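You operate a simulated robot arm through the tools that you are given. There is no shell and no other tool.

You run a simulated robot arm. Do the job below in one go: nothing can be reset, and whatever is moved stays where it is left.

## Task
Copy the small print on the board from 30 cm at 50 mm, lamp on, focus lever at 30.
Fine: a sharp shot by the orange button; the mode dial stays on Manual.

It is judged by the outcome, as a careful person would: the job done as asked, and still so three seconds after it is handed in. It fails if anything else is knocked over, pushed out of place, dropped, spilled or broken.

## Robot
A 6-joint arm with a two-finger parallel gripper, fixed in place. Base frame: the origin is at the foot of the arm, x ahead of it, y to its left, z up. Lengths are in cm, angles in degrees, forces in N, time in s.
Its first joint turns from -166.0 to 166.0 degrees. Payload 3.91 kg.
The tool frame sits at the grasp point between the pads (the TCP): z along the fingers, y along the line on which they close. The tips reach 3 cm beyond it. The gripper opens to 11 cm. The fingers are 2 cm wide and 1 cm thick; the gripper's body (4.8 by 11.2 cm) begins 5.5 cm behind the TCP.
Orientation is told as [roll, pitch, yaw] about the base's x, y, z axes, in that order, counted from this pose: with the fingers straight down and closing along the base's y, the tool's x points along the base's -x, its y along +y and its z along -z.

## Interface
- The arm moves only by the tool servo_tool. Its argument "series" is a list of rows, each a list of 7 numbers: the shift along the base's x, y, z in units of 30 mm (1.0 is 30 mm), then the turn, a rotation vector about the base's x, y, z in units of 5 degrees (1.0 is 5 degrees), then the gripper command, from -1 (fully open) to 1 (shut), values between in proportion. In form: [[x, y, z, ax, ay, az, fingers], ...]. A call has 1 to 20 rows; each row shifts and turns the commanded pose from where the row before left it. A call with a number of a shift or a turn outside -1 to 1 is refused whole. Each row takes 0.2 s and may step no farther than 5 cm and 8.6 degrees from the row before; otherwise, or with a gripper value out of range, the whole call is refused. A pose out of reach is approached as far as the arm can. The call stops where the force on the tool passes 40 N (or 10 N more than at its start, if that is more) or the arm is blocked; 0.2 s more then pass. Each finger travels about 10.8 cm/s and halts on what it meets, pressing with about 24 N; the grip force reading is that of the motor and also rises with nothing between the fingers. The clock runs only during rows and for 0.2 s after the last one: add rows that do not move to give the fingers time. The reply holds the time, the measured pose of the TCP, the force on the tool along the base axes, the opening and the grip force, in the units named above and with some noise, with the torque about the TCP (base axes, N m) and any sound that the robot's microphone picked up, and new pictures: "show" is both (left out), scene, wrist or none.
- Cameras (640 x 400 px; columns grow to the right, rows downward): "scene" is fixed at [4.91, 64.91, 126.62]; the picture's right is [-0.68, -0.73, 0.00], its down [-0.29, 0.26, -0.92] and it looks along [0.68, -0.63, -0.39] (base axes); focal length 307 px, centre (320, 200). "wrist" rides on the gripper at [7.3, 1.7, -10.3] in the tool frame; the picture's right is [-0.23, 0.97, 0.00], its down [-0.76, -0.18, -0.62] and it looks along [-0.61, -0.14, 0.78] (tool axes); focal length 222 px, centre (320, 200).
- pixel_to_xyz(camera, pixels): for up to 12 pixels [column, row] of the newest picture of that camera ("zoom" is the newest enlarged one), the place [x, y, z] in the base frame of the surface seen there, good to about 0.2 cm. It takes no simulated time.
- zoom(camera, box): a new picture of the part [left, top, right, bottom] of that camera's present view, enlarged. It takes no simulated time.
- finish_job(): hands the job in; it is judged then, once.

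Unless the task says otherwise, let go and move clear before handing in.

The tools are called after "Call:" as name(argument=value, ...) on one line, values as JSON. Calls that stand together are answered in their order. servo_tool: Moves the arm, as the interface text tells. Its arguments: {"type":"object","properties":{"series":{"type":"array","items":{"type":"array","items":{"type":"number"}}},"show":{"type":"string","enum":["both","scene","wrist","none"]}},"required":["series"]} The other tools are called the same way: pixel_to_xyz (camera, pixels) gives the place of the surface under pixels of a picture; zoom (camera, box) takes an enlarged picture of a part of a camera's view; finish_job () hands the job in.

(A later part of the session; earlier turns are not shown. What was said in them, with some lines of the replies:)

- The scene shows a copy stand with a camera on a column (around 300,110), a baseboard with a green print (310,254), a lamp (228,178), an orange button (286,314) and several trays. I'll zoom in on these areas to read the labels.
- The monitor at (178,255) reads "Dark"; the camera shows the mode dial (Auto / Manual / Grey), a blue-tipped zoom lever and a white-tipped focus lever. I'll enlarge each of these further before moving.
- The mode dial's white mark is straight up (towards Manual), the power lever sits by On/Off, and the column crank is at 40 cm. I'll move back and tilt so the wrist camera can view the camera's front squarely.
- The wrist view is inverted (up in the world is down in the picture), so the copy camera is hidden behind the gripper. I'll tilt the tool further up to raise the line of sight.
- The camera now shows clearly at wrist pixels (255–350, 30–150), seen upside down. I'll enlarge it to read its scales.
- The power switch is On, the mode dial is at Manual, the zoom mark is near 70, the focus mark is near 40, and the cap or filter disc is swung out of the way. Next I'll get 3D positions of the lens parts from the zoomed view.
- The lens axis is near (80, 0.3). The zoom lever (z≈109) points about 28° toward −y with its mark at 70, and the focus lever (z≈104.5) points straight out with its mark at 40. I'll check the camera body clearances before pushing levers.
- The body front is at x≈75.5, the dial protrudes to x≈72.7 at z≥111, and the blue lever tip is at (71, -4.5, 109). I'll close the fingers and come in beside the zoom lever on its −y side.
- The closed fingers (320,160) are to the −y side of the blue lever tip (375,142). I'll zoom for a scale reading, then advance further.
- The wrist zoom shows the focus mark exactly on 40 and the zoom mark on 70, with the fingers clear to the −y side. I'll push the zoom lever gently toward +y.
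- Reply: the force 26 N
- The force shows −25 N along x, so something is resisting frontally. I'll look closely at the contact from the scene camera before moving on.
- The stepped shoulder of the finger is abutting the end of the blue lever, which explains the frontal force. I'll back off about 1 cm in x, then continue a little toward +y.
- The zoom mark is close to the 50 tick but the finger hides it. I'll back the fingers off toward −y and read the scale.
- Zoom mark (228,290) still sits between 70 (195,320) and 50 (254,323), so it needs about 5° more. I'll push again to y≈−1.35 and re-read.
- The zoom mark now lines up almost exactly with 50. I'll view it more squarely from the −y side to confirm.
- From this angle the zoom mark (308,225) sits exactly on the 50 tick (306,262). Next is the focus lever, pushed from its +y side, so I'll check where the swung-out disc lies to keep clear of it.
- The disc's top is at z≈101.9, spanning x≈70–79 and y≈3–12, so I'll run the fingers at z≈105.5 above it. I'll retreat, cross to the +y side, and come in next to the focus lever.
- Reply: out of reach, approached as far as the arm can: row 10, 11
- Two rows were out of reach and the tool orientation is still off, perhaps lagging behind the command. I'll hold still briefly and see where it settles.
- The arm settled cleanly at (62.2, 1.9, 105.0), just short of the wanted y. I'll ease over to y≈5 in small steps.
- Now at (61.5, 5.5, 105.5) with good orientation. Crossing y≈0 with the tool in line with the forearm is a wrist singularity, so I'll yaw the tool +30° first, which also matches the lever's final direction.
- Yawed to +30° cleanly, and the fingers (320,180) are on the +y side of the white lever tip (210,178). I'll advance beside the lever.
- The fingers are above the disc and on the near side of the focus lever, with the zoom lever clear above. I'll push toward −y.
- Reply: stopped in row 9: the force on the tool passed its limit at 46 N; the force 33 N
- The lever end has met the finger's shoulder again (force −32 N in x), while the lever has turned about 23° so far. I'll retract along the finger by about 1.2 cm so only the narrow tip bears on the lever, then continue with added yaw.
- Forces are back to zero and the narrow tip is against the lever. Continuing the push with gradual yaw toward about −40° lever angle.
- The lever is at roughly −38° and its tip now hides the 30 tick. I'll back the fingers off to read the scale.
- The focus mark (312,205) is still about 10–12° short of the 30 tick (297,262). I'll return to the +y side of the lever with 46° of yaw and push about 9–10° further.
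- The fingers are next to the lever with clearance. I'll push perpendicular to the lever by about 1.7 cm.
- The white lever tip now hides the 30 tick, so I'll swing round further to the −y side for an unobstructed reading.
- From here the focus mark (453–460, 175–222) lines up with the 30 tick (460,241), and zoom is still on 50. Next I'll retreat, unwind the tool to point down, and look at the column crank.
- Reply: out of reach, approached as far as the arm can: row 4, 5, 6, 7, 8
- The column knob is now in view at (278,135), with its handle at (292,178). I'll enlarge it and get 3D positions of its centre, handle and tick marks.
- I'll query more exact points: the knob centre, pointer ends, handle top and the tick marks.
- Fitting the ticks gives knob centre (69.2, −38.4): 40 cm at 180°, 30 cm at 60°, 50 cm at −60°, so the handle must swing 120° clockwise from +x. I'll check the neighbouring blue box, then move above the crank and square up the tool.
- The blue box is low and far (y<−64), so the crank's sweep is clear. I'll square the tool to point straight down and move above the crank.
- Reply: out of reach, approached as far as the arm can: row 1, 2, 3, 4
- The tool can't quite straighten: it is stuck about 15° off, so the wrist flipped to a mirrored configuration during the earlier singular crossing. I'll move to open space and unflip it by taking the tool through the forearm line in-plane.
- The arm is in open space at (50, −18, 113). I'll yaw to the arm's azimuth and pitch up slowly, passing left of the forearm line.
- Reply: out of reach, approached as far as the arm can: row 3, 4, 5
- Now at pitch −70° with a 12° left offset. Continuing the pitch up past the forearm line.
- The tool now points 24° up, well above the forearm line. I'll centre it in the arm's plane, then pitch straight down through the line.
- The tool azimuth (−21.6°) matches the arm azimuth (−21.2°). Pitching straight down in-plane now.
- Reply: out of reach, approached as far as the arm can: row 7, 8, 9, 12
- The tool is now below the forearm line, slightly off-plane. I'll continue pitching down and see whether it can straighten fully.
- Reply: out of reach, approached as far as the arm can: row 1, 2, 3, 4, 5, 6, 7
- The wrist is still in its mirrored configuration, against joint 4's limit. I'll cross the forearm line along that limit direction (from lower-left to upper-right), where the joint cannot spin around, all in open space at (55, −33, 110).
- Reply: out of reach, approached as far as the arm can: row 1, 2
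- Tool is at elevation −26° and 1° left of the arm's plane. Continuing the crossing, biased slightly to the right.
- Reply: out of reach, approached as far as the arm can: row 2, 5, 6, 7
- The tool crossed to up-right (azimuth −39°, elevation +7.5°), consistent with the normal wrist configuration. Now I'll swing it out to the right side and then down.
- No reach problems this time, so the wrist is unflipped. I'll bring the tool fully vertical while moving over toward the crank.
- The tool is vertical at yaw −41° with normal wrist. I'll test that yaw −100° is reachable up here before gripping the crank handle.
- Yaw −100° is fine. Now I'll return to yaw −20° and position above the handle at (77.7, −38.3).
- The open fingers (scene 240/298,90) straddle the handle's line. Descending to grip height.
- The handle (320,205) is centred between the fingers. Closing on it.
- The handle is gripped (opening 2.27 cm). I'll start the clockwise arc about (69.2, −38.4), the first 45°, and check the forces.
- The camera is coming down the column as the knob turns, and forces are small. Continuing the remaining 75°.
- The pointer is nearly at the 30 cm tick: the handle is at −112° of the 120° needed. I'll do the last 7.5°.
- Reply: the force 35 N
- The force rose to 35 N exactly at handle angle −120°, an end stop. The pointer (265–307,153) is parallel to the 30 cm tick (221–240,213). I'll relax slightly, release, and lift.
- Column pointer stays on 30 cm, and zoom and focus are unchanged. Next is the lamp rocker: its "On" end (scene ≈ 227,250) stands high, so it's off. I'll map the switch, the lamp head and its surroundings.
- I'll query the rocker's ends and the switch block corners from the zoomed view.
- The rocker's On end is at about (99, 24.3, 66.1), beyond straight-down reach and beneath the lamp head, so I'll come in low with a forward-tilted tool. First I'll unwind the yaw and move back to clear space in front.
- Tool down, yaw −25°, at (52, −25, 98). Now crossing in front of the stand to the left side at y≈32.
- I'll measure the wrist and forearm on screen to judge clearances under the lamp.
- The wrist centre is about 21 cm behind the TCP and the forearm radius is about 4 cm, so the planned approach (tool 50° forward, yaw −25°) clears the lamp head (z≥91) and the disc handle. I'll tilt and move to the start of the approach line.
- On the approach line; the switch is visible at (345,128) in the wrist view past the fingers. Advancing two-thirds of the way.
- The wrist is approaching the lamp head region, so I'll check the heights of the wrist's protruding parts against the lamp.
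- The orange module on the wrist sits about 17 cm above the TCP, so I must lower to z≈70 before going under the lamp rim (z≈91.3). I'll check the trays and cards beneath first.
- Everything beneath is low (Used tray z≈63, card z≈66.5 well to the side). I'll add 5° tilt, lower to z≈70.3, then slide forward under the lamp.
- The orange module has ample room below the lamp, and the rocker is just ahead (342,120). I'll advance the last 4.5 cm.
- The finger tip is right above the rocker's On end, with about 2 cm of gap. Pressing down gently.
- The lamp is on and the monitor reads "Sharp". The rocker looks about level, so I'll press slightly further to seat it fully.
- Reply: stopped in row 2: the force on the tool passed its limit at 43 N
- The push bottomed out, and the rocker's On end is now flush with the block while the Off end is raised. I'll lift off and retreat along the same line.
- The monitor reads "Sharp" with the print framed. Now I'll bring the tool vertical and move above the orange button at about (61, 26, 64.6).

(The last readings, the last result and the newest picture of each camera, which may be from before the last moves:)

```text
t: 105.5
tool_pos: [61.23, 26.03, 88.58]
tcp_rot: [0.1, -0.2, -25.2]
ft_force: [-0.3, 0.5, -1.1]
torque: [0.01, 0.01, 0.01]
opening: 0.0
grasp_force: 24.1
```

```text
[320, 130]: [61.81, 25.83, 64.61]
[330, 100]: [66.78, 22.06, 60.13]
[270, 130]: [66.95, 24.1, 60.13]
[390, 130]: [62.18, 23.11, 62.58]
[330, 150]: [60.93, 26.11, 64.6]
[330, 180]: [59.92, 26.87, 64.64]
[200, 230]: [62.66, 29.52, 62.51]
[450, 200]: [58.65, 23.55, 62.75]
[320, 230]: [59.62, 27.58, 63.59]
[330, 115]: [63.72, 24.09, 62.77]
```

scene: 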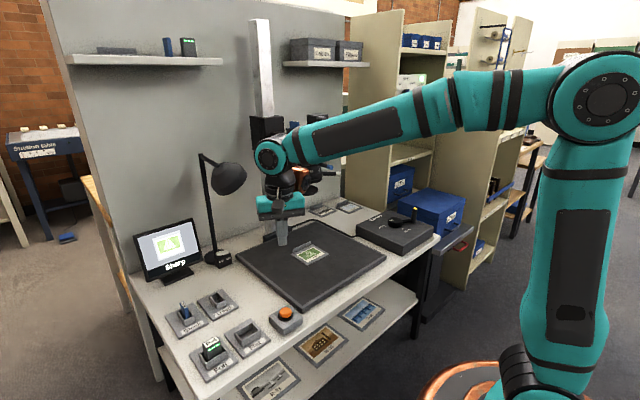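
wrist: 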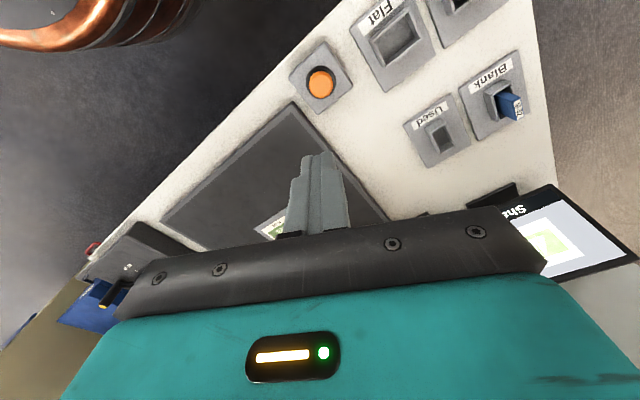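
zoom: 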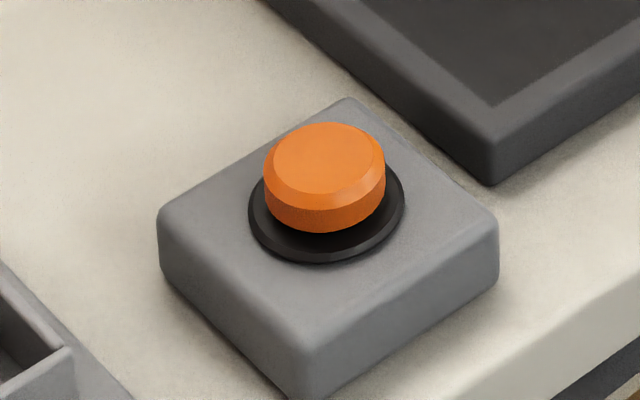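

The button's top centre is at (60.9, 26.1, 64.6), base at z≈62.6. Descending to just above it.

Call:
servo_tool(series=[[-0.1, 0.02, -0.8, 0, 0, 0, 1], [0, 0, -0.8, 0, 0, 0, 1], [0, 0, -0.8, 0, 0, 0, 1], [0, 0, -0.8, 0, 0, 0, 1], [0, 0, -0.8, 0, 0, 0, 1], [0, 0, -0.8, 0, 0, 0, 1], [0, 0, -0.8, 0, 0, 0, 1], [0, 0, -0.7, 0, 0, 0, 1], [0, 0, 0, 0, 0, 0, 1]], show="both")

Call:
zoom(camera="scene", box=[240, 260, 330, 340])

Call:
zoom(camera="scene", box=[130, 210, 230, 290])

```text
t: 107.5
tool_pos: [60.73, 26.09, 69.83]
tcp_rot: [0.2, -0.2, -25.2]
ft_force: [-0.4, 0.3, 0.0]
torque: [-0.01, 0.03, -0.01]
opening: 0.0
grasp_force: 23.6
```

scene: 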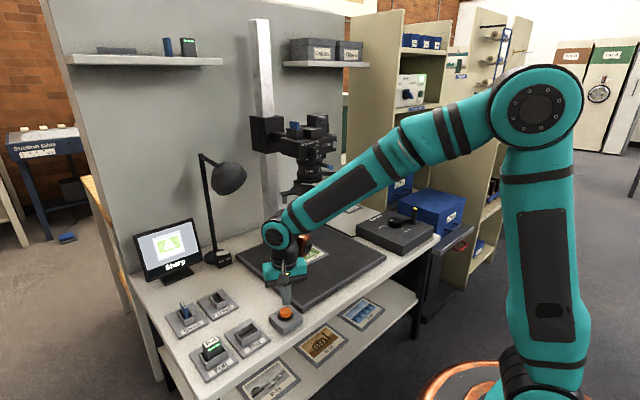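
wrist: 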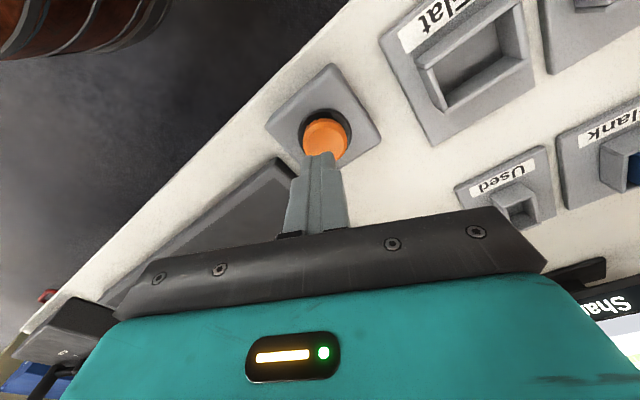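

```text
5.00 times, centred on (285, 300) of scene
```

zoom: 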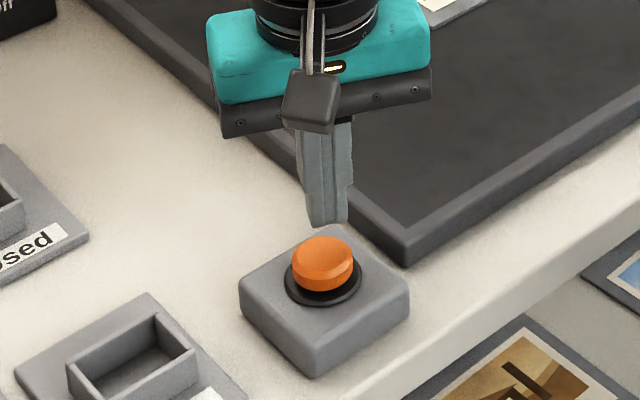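

```text
5.00 times, centred on (180, 250) of scene
```

zoom: 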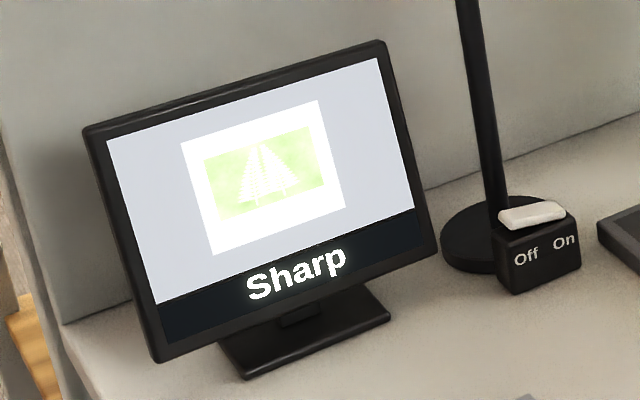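

The fingertip is directly above the button, the lamp rocker shows On, and the monitor says "Sharp". Pressing the button once.

Call:
servo_tool(series=[[0, 0, -0.3, 0, 0, 0, 1], [0, 0, -0.3, 0, 0, 0, 1], [0, 0, -0.15, 0, 0, 0, 1], [0, 0, -0.1, 0, 0, 0, 1], [0, 0, -0.1, 0, 0, 0, 1]], show="both")

Call:
zoom(camera="scene", box=[130, 210, 230, 290])

Call:
zoom(camera="scene", box=[240, 260, 330, 340])

```text
t: 108.7
tool_pos: [60.83, 25.98, 66.91]
tcp_rot: [0.2, -0.2, -25.1]
ft_force: [-1.0, 1.8, 4.2]
torque: [0.07, 0.03, 0.01]
opening: 0.0
grasp_force: 23.6
heard: click
```

scene: 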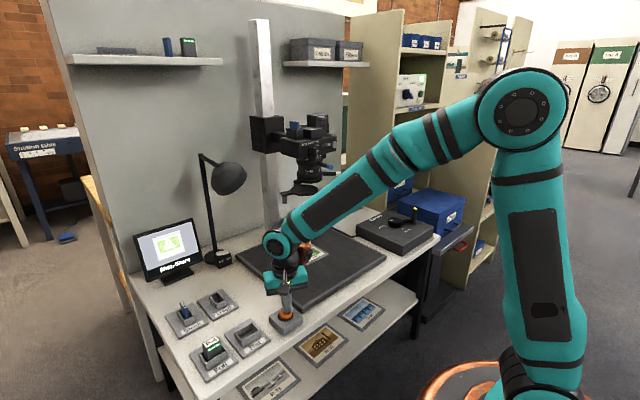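
wrist: 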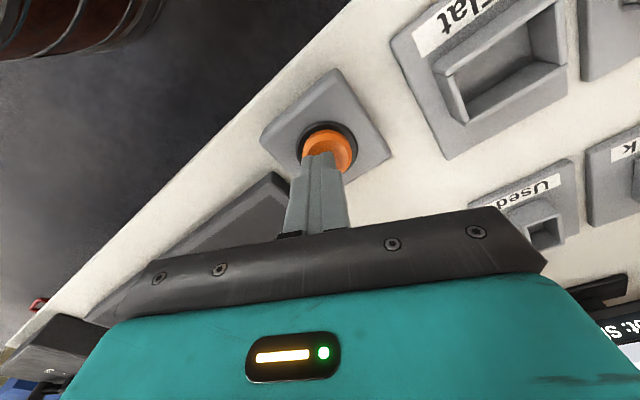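

```text
5.00 times, centred on (180, 250) of scene
```

zoom: 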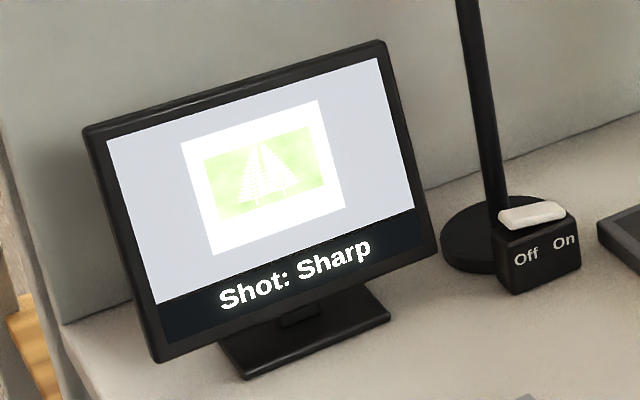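

```text
5.00 times, centred on (285, 300) of scene
```

zoom: 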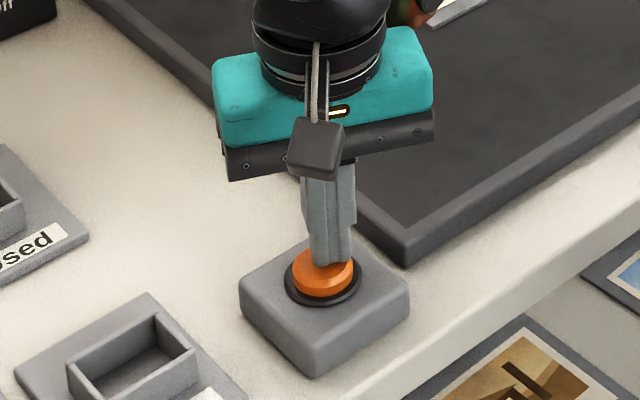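

A click was heard and the monitor shows "Shot: Sharp". I'll lift straight off and move clear.

Call:
servo_tool(series=[[0, 0, 0.4, 0, 0, 0, 1], [0, 0, 0.8, 0, 0, 0, 1], [0, 0, 0.9, 0, 0, 0, 1], [0, 0, 0.9, 0, 0, 0, 1], [0, 0, 0.9, 0, 0, 0, 1], [-0.3, 0, 0.9, 0, 0, 0, 1], [-0.5, 0, 0.9, 0, 0, 0, 1], [-0.5, 0, 0.6, 0, 0, 0, 1], [-0.5, 0.3, 0, 0, 0, 0, 1], [0, 0, 0, 0, 0, 0, 1]], show="both")

Call:
zoom(camera="scene", box=[130, 210, 230, 290])

Call:
zoom(camera="scene", box=[250, 100, 370, 210])

Call:
zoom(camera="scene", box=[160, 200, 440, 375])

```text
t: 110.9
tool_pos: [55.64, 26.88, 85.85]
tcp_rot: [0.1, -0.2, -25.2]
ft_force: [0.2, -0.6, -0.2]
torque: [0.0, -0.03, -0.02]
opening: 0.0
grasp_force: 24.2
```

scene: 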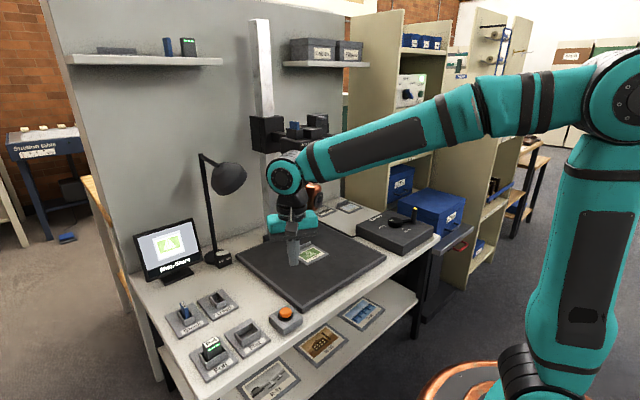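
wrist: 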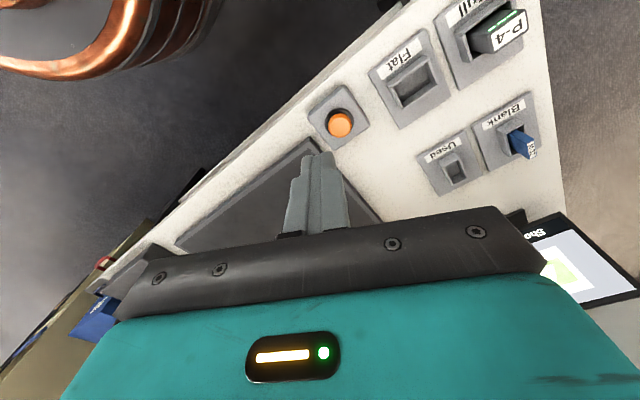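

```text
5.00 times, centred on (180, 250) of scene
```

zoom: 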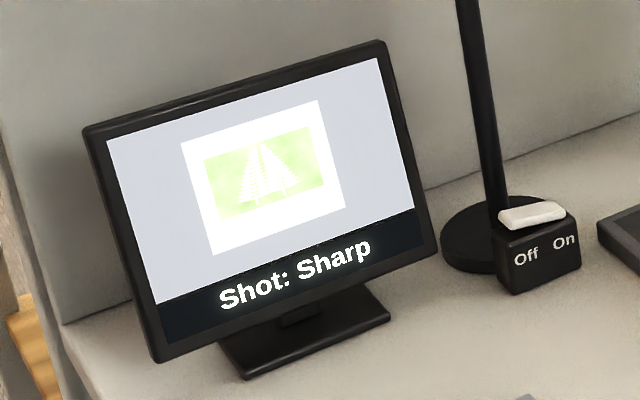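

```text
3.64 times, centred on (310, 155) of scene
```

zoom: 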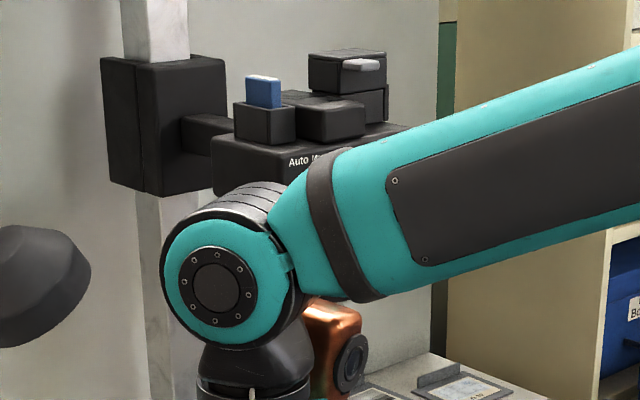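

```text
2.29 times, centred on (300, 288) of scene
```

zoom: 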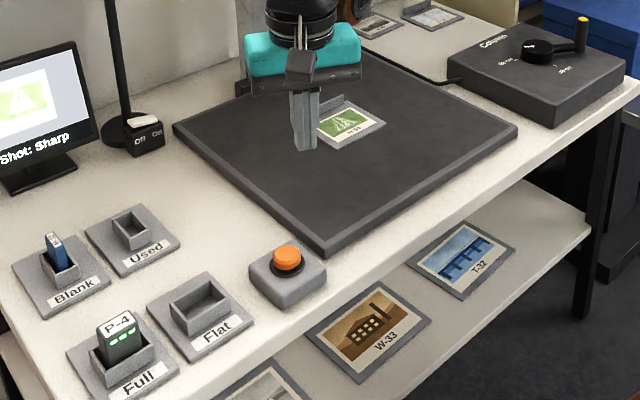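

The shot is taken and everything is in place, but the arm hides the camera. I'll move clear to the right by the same path as before, so I can check the settings a last time.

Call:
servo_tool(series=[[-0.6, 0, 0.9, 0, 0, 0, 0.5], [-0.6, 0, 0.9, 0, 0, 0, 0.5], [0, 0, 0.9, 0, 0, 0, 0.5], [0, 0, 0.9, 0, 0, 0, 0.5], [0, -1, 0.2, 0, 0, 0, 0.5], [0, -1, 0, 0, 0, 0, 0.5], [0, -1, 0, 0, 0, 0, 0.5], [0, -1, 0, 0, 0, 0, 0.5], [0, -1, 0, 0, 0, 0, 0.5], [0, -1, 0, 0, 0, 0, 0.5], [0, -1, 0, 0, 0, 0, 0.5], [0, -1, 0, 0, 0, 0, 0.5], [0, -1, 0, 0, 0, 0, 0.5], [0, -1, 0, 0, 0, 0, 0.5], [0, -1, 0, 0, 0, 0, 0.5], [0, -1, 0, 0, 0, 0, 0.5], [0, -1, 0, 0, 0, 0, 0.5], [0, -1, 0, 0, 0, 0, 0.5], [0, -1, 0, 0, 0, 0, 0.5], [0, 0, 0, 0, 0, 0, 0.5]], show="both")

Call:
zoom(camera="scene", box=[270, 120, 350, 200])

Call:
zoom(camera="scene", box=[130, 200, 250, 290])

Call:
zoom(camera="scene", box=[365, 205, 425, 245])

```text
t: 115.1
tool_pos: [51.92, -18.13, 97.38]
tcp_rot: [0.1, -0.2, -25.2]
ft_force: [0.2, -0.2, -0.3]
torque: [0.02, 0.0, 0.01]
opening: 2.75
grasp_force: 0.0
```

scene: 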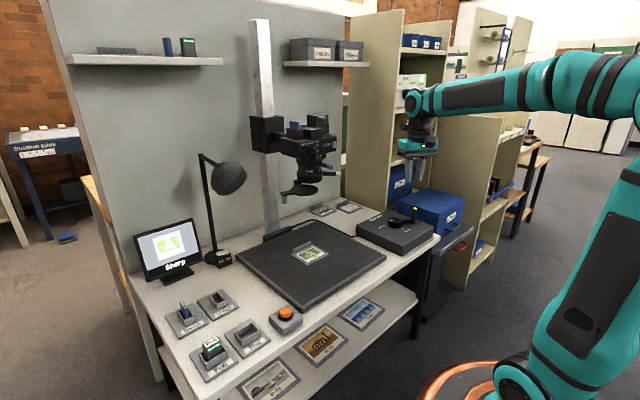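
wrist: 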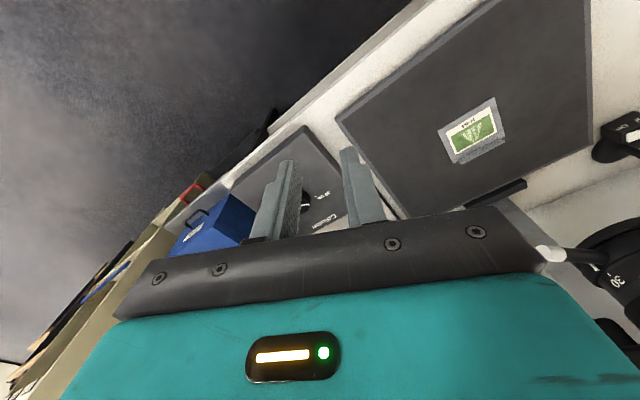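

```text
5.00 times, centred on (310, 160) of scene
```

zoom: 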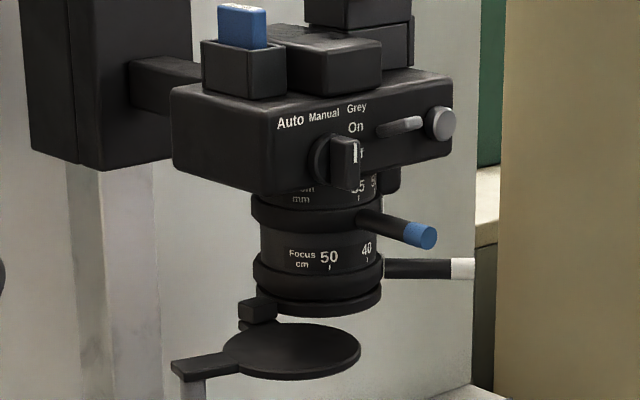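

```text
4.44 times, centred on (190, 245) of scene
```

zoom: 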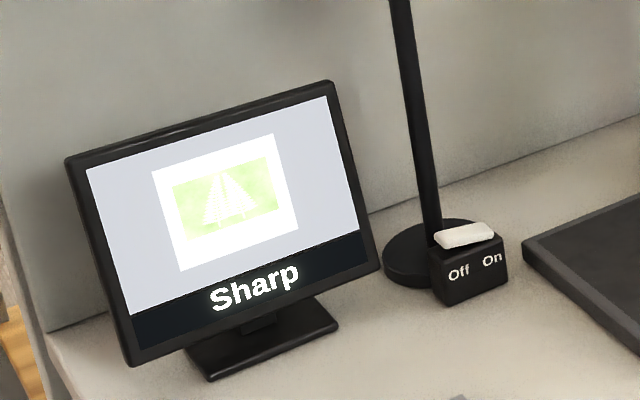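

```text
10.00 times, centred on (395, 225) of scene
```

zoom: 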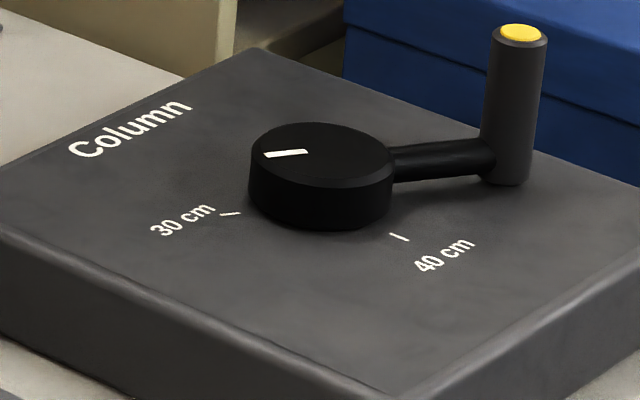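

The final views confirm it:
- **Column:** the pointer is at the 30 cm tick.
- **Lens:** the zoom and focus levers are where I set them, at 50 mm and 30.
- **Mode dial:** still on Manual.
- **Lamp:** switched on.
- **Shot:** the monitor showed "Shot: Sharp" and is back to live "Sharp".

The arm is clear and nothing else moved, so I'm handing in.

Call:
finish_job()

```text
The job is handed in.
```

The small print on the board is copied. I pressed the orange button once, heard a click, and the monitor showed "Shot: Sharp".

- **Column:** the pointer is on 30 cm, against its end stop.
- **Lens:** the zoom mark lines up with 50 mm and the focus mark with 30. Both looked unchanged after the column came down.
- **Lamp:** switched on at its rocker.
- **Mode dial:** left on Manual.

On the monitor the picture looks very bright, almost washed out. Its only status was "Sharp", so I took the shot with the settings you gave and left the exposure alone.

Nothing else looked moved, and the arm is clear of the stand.
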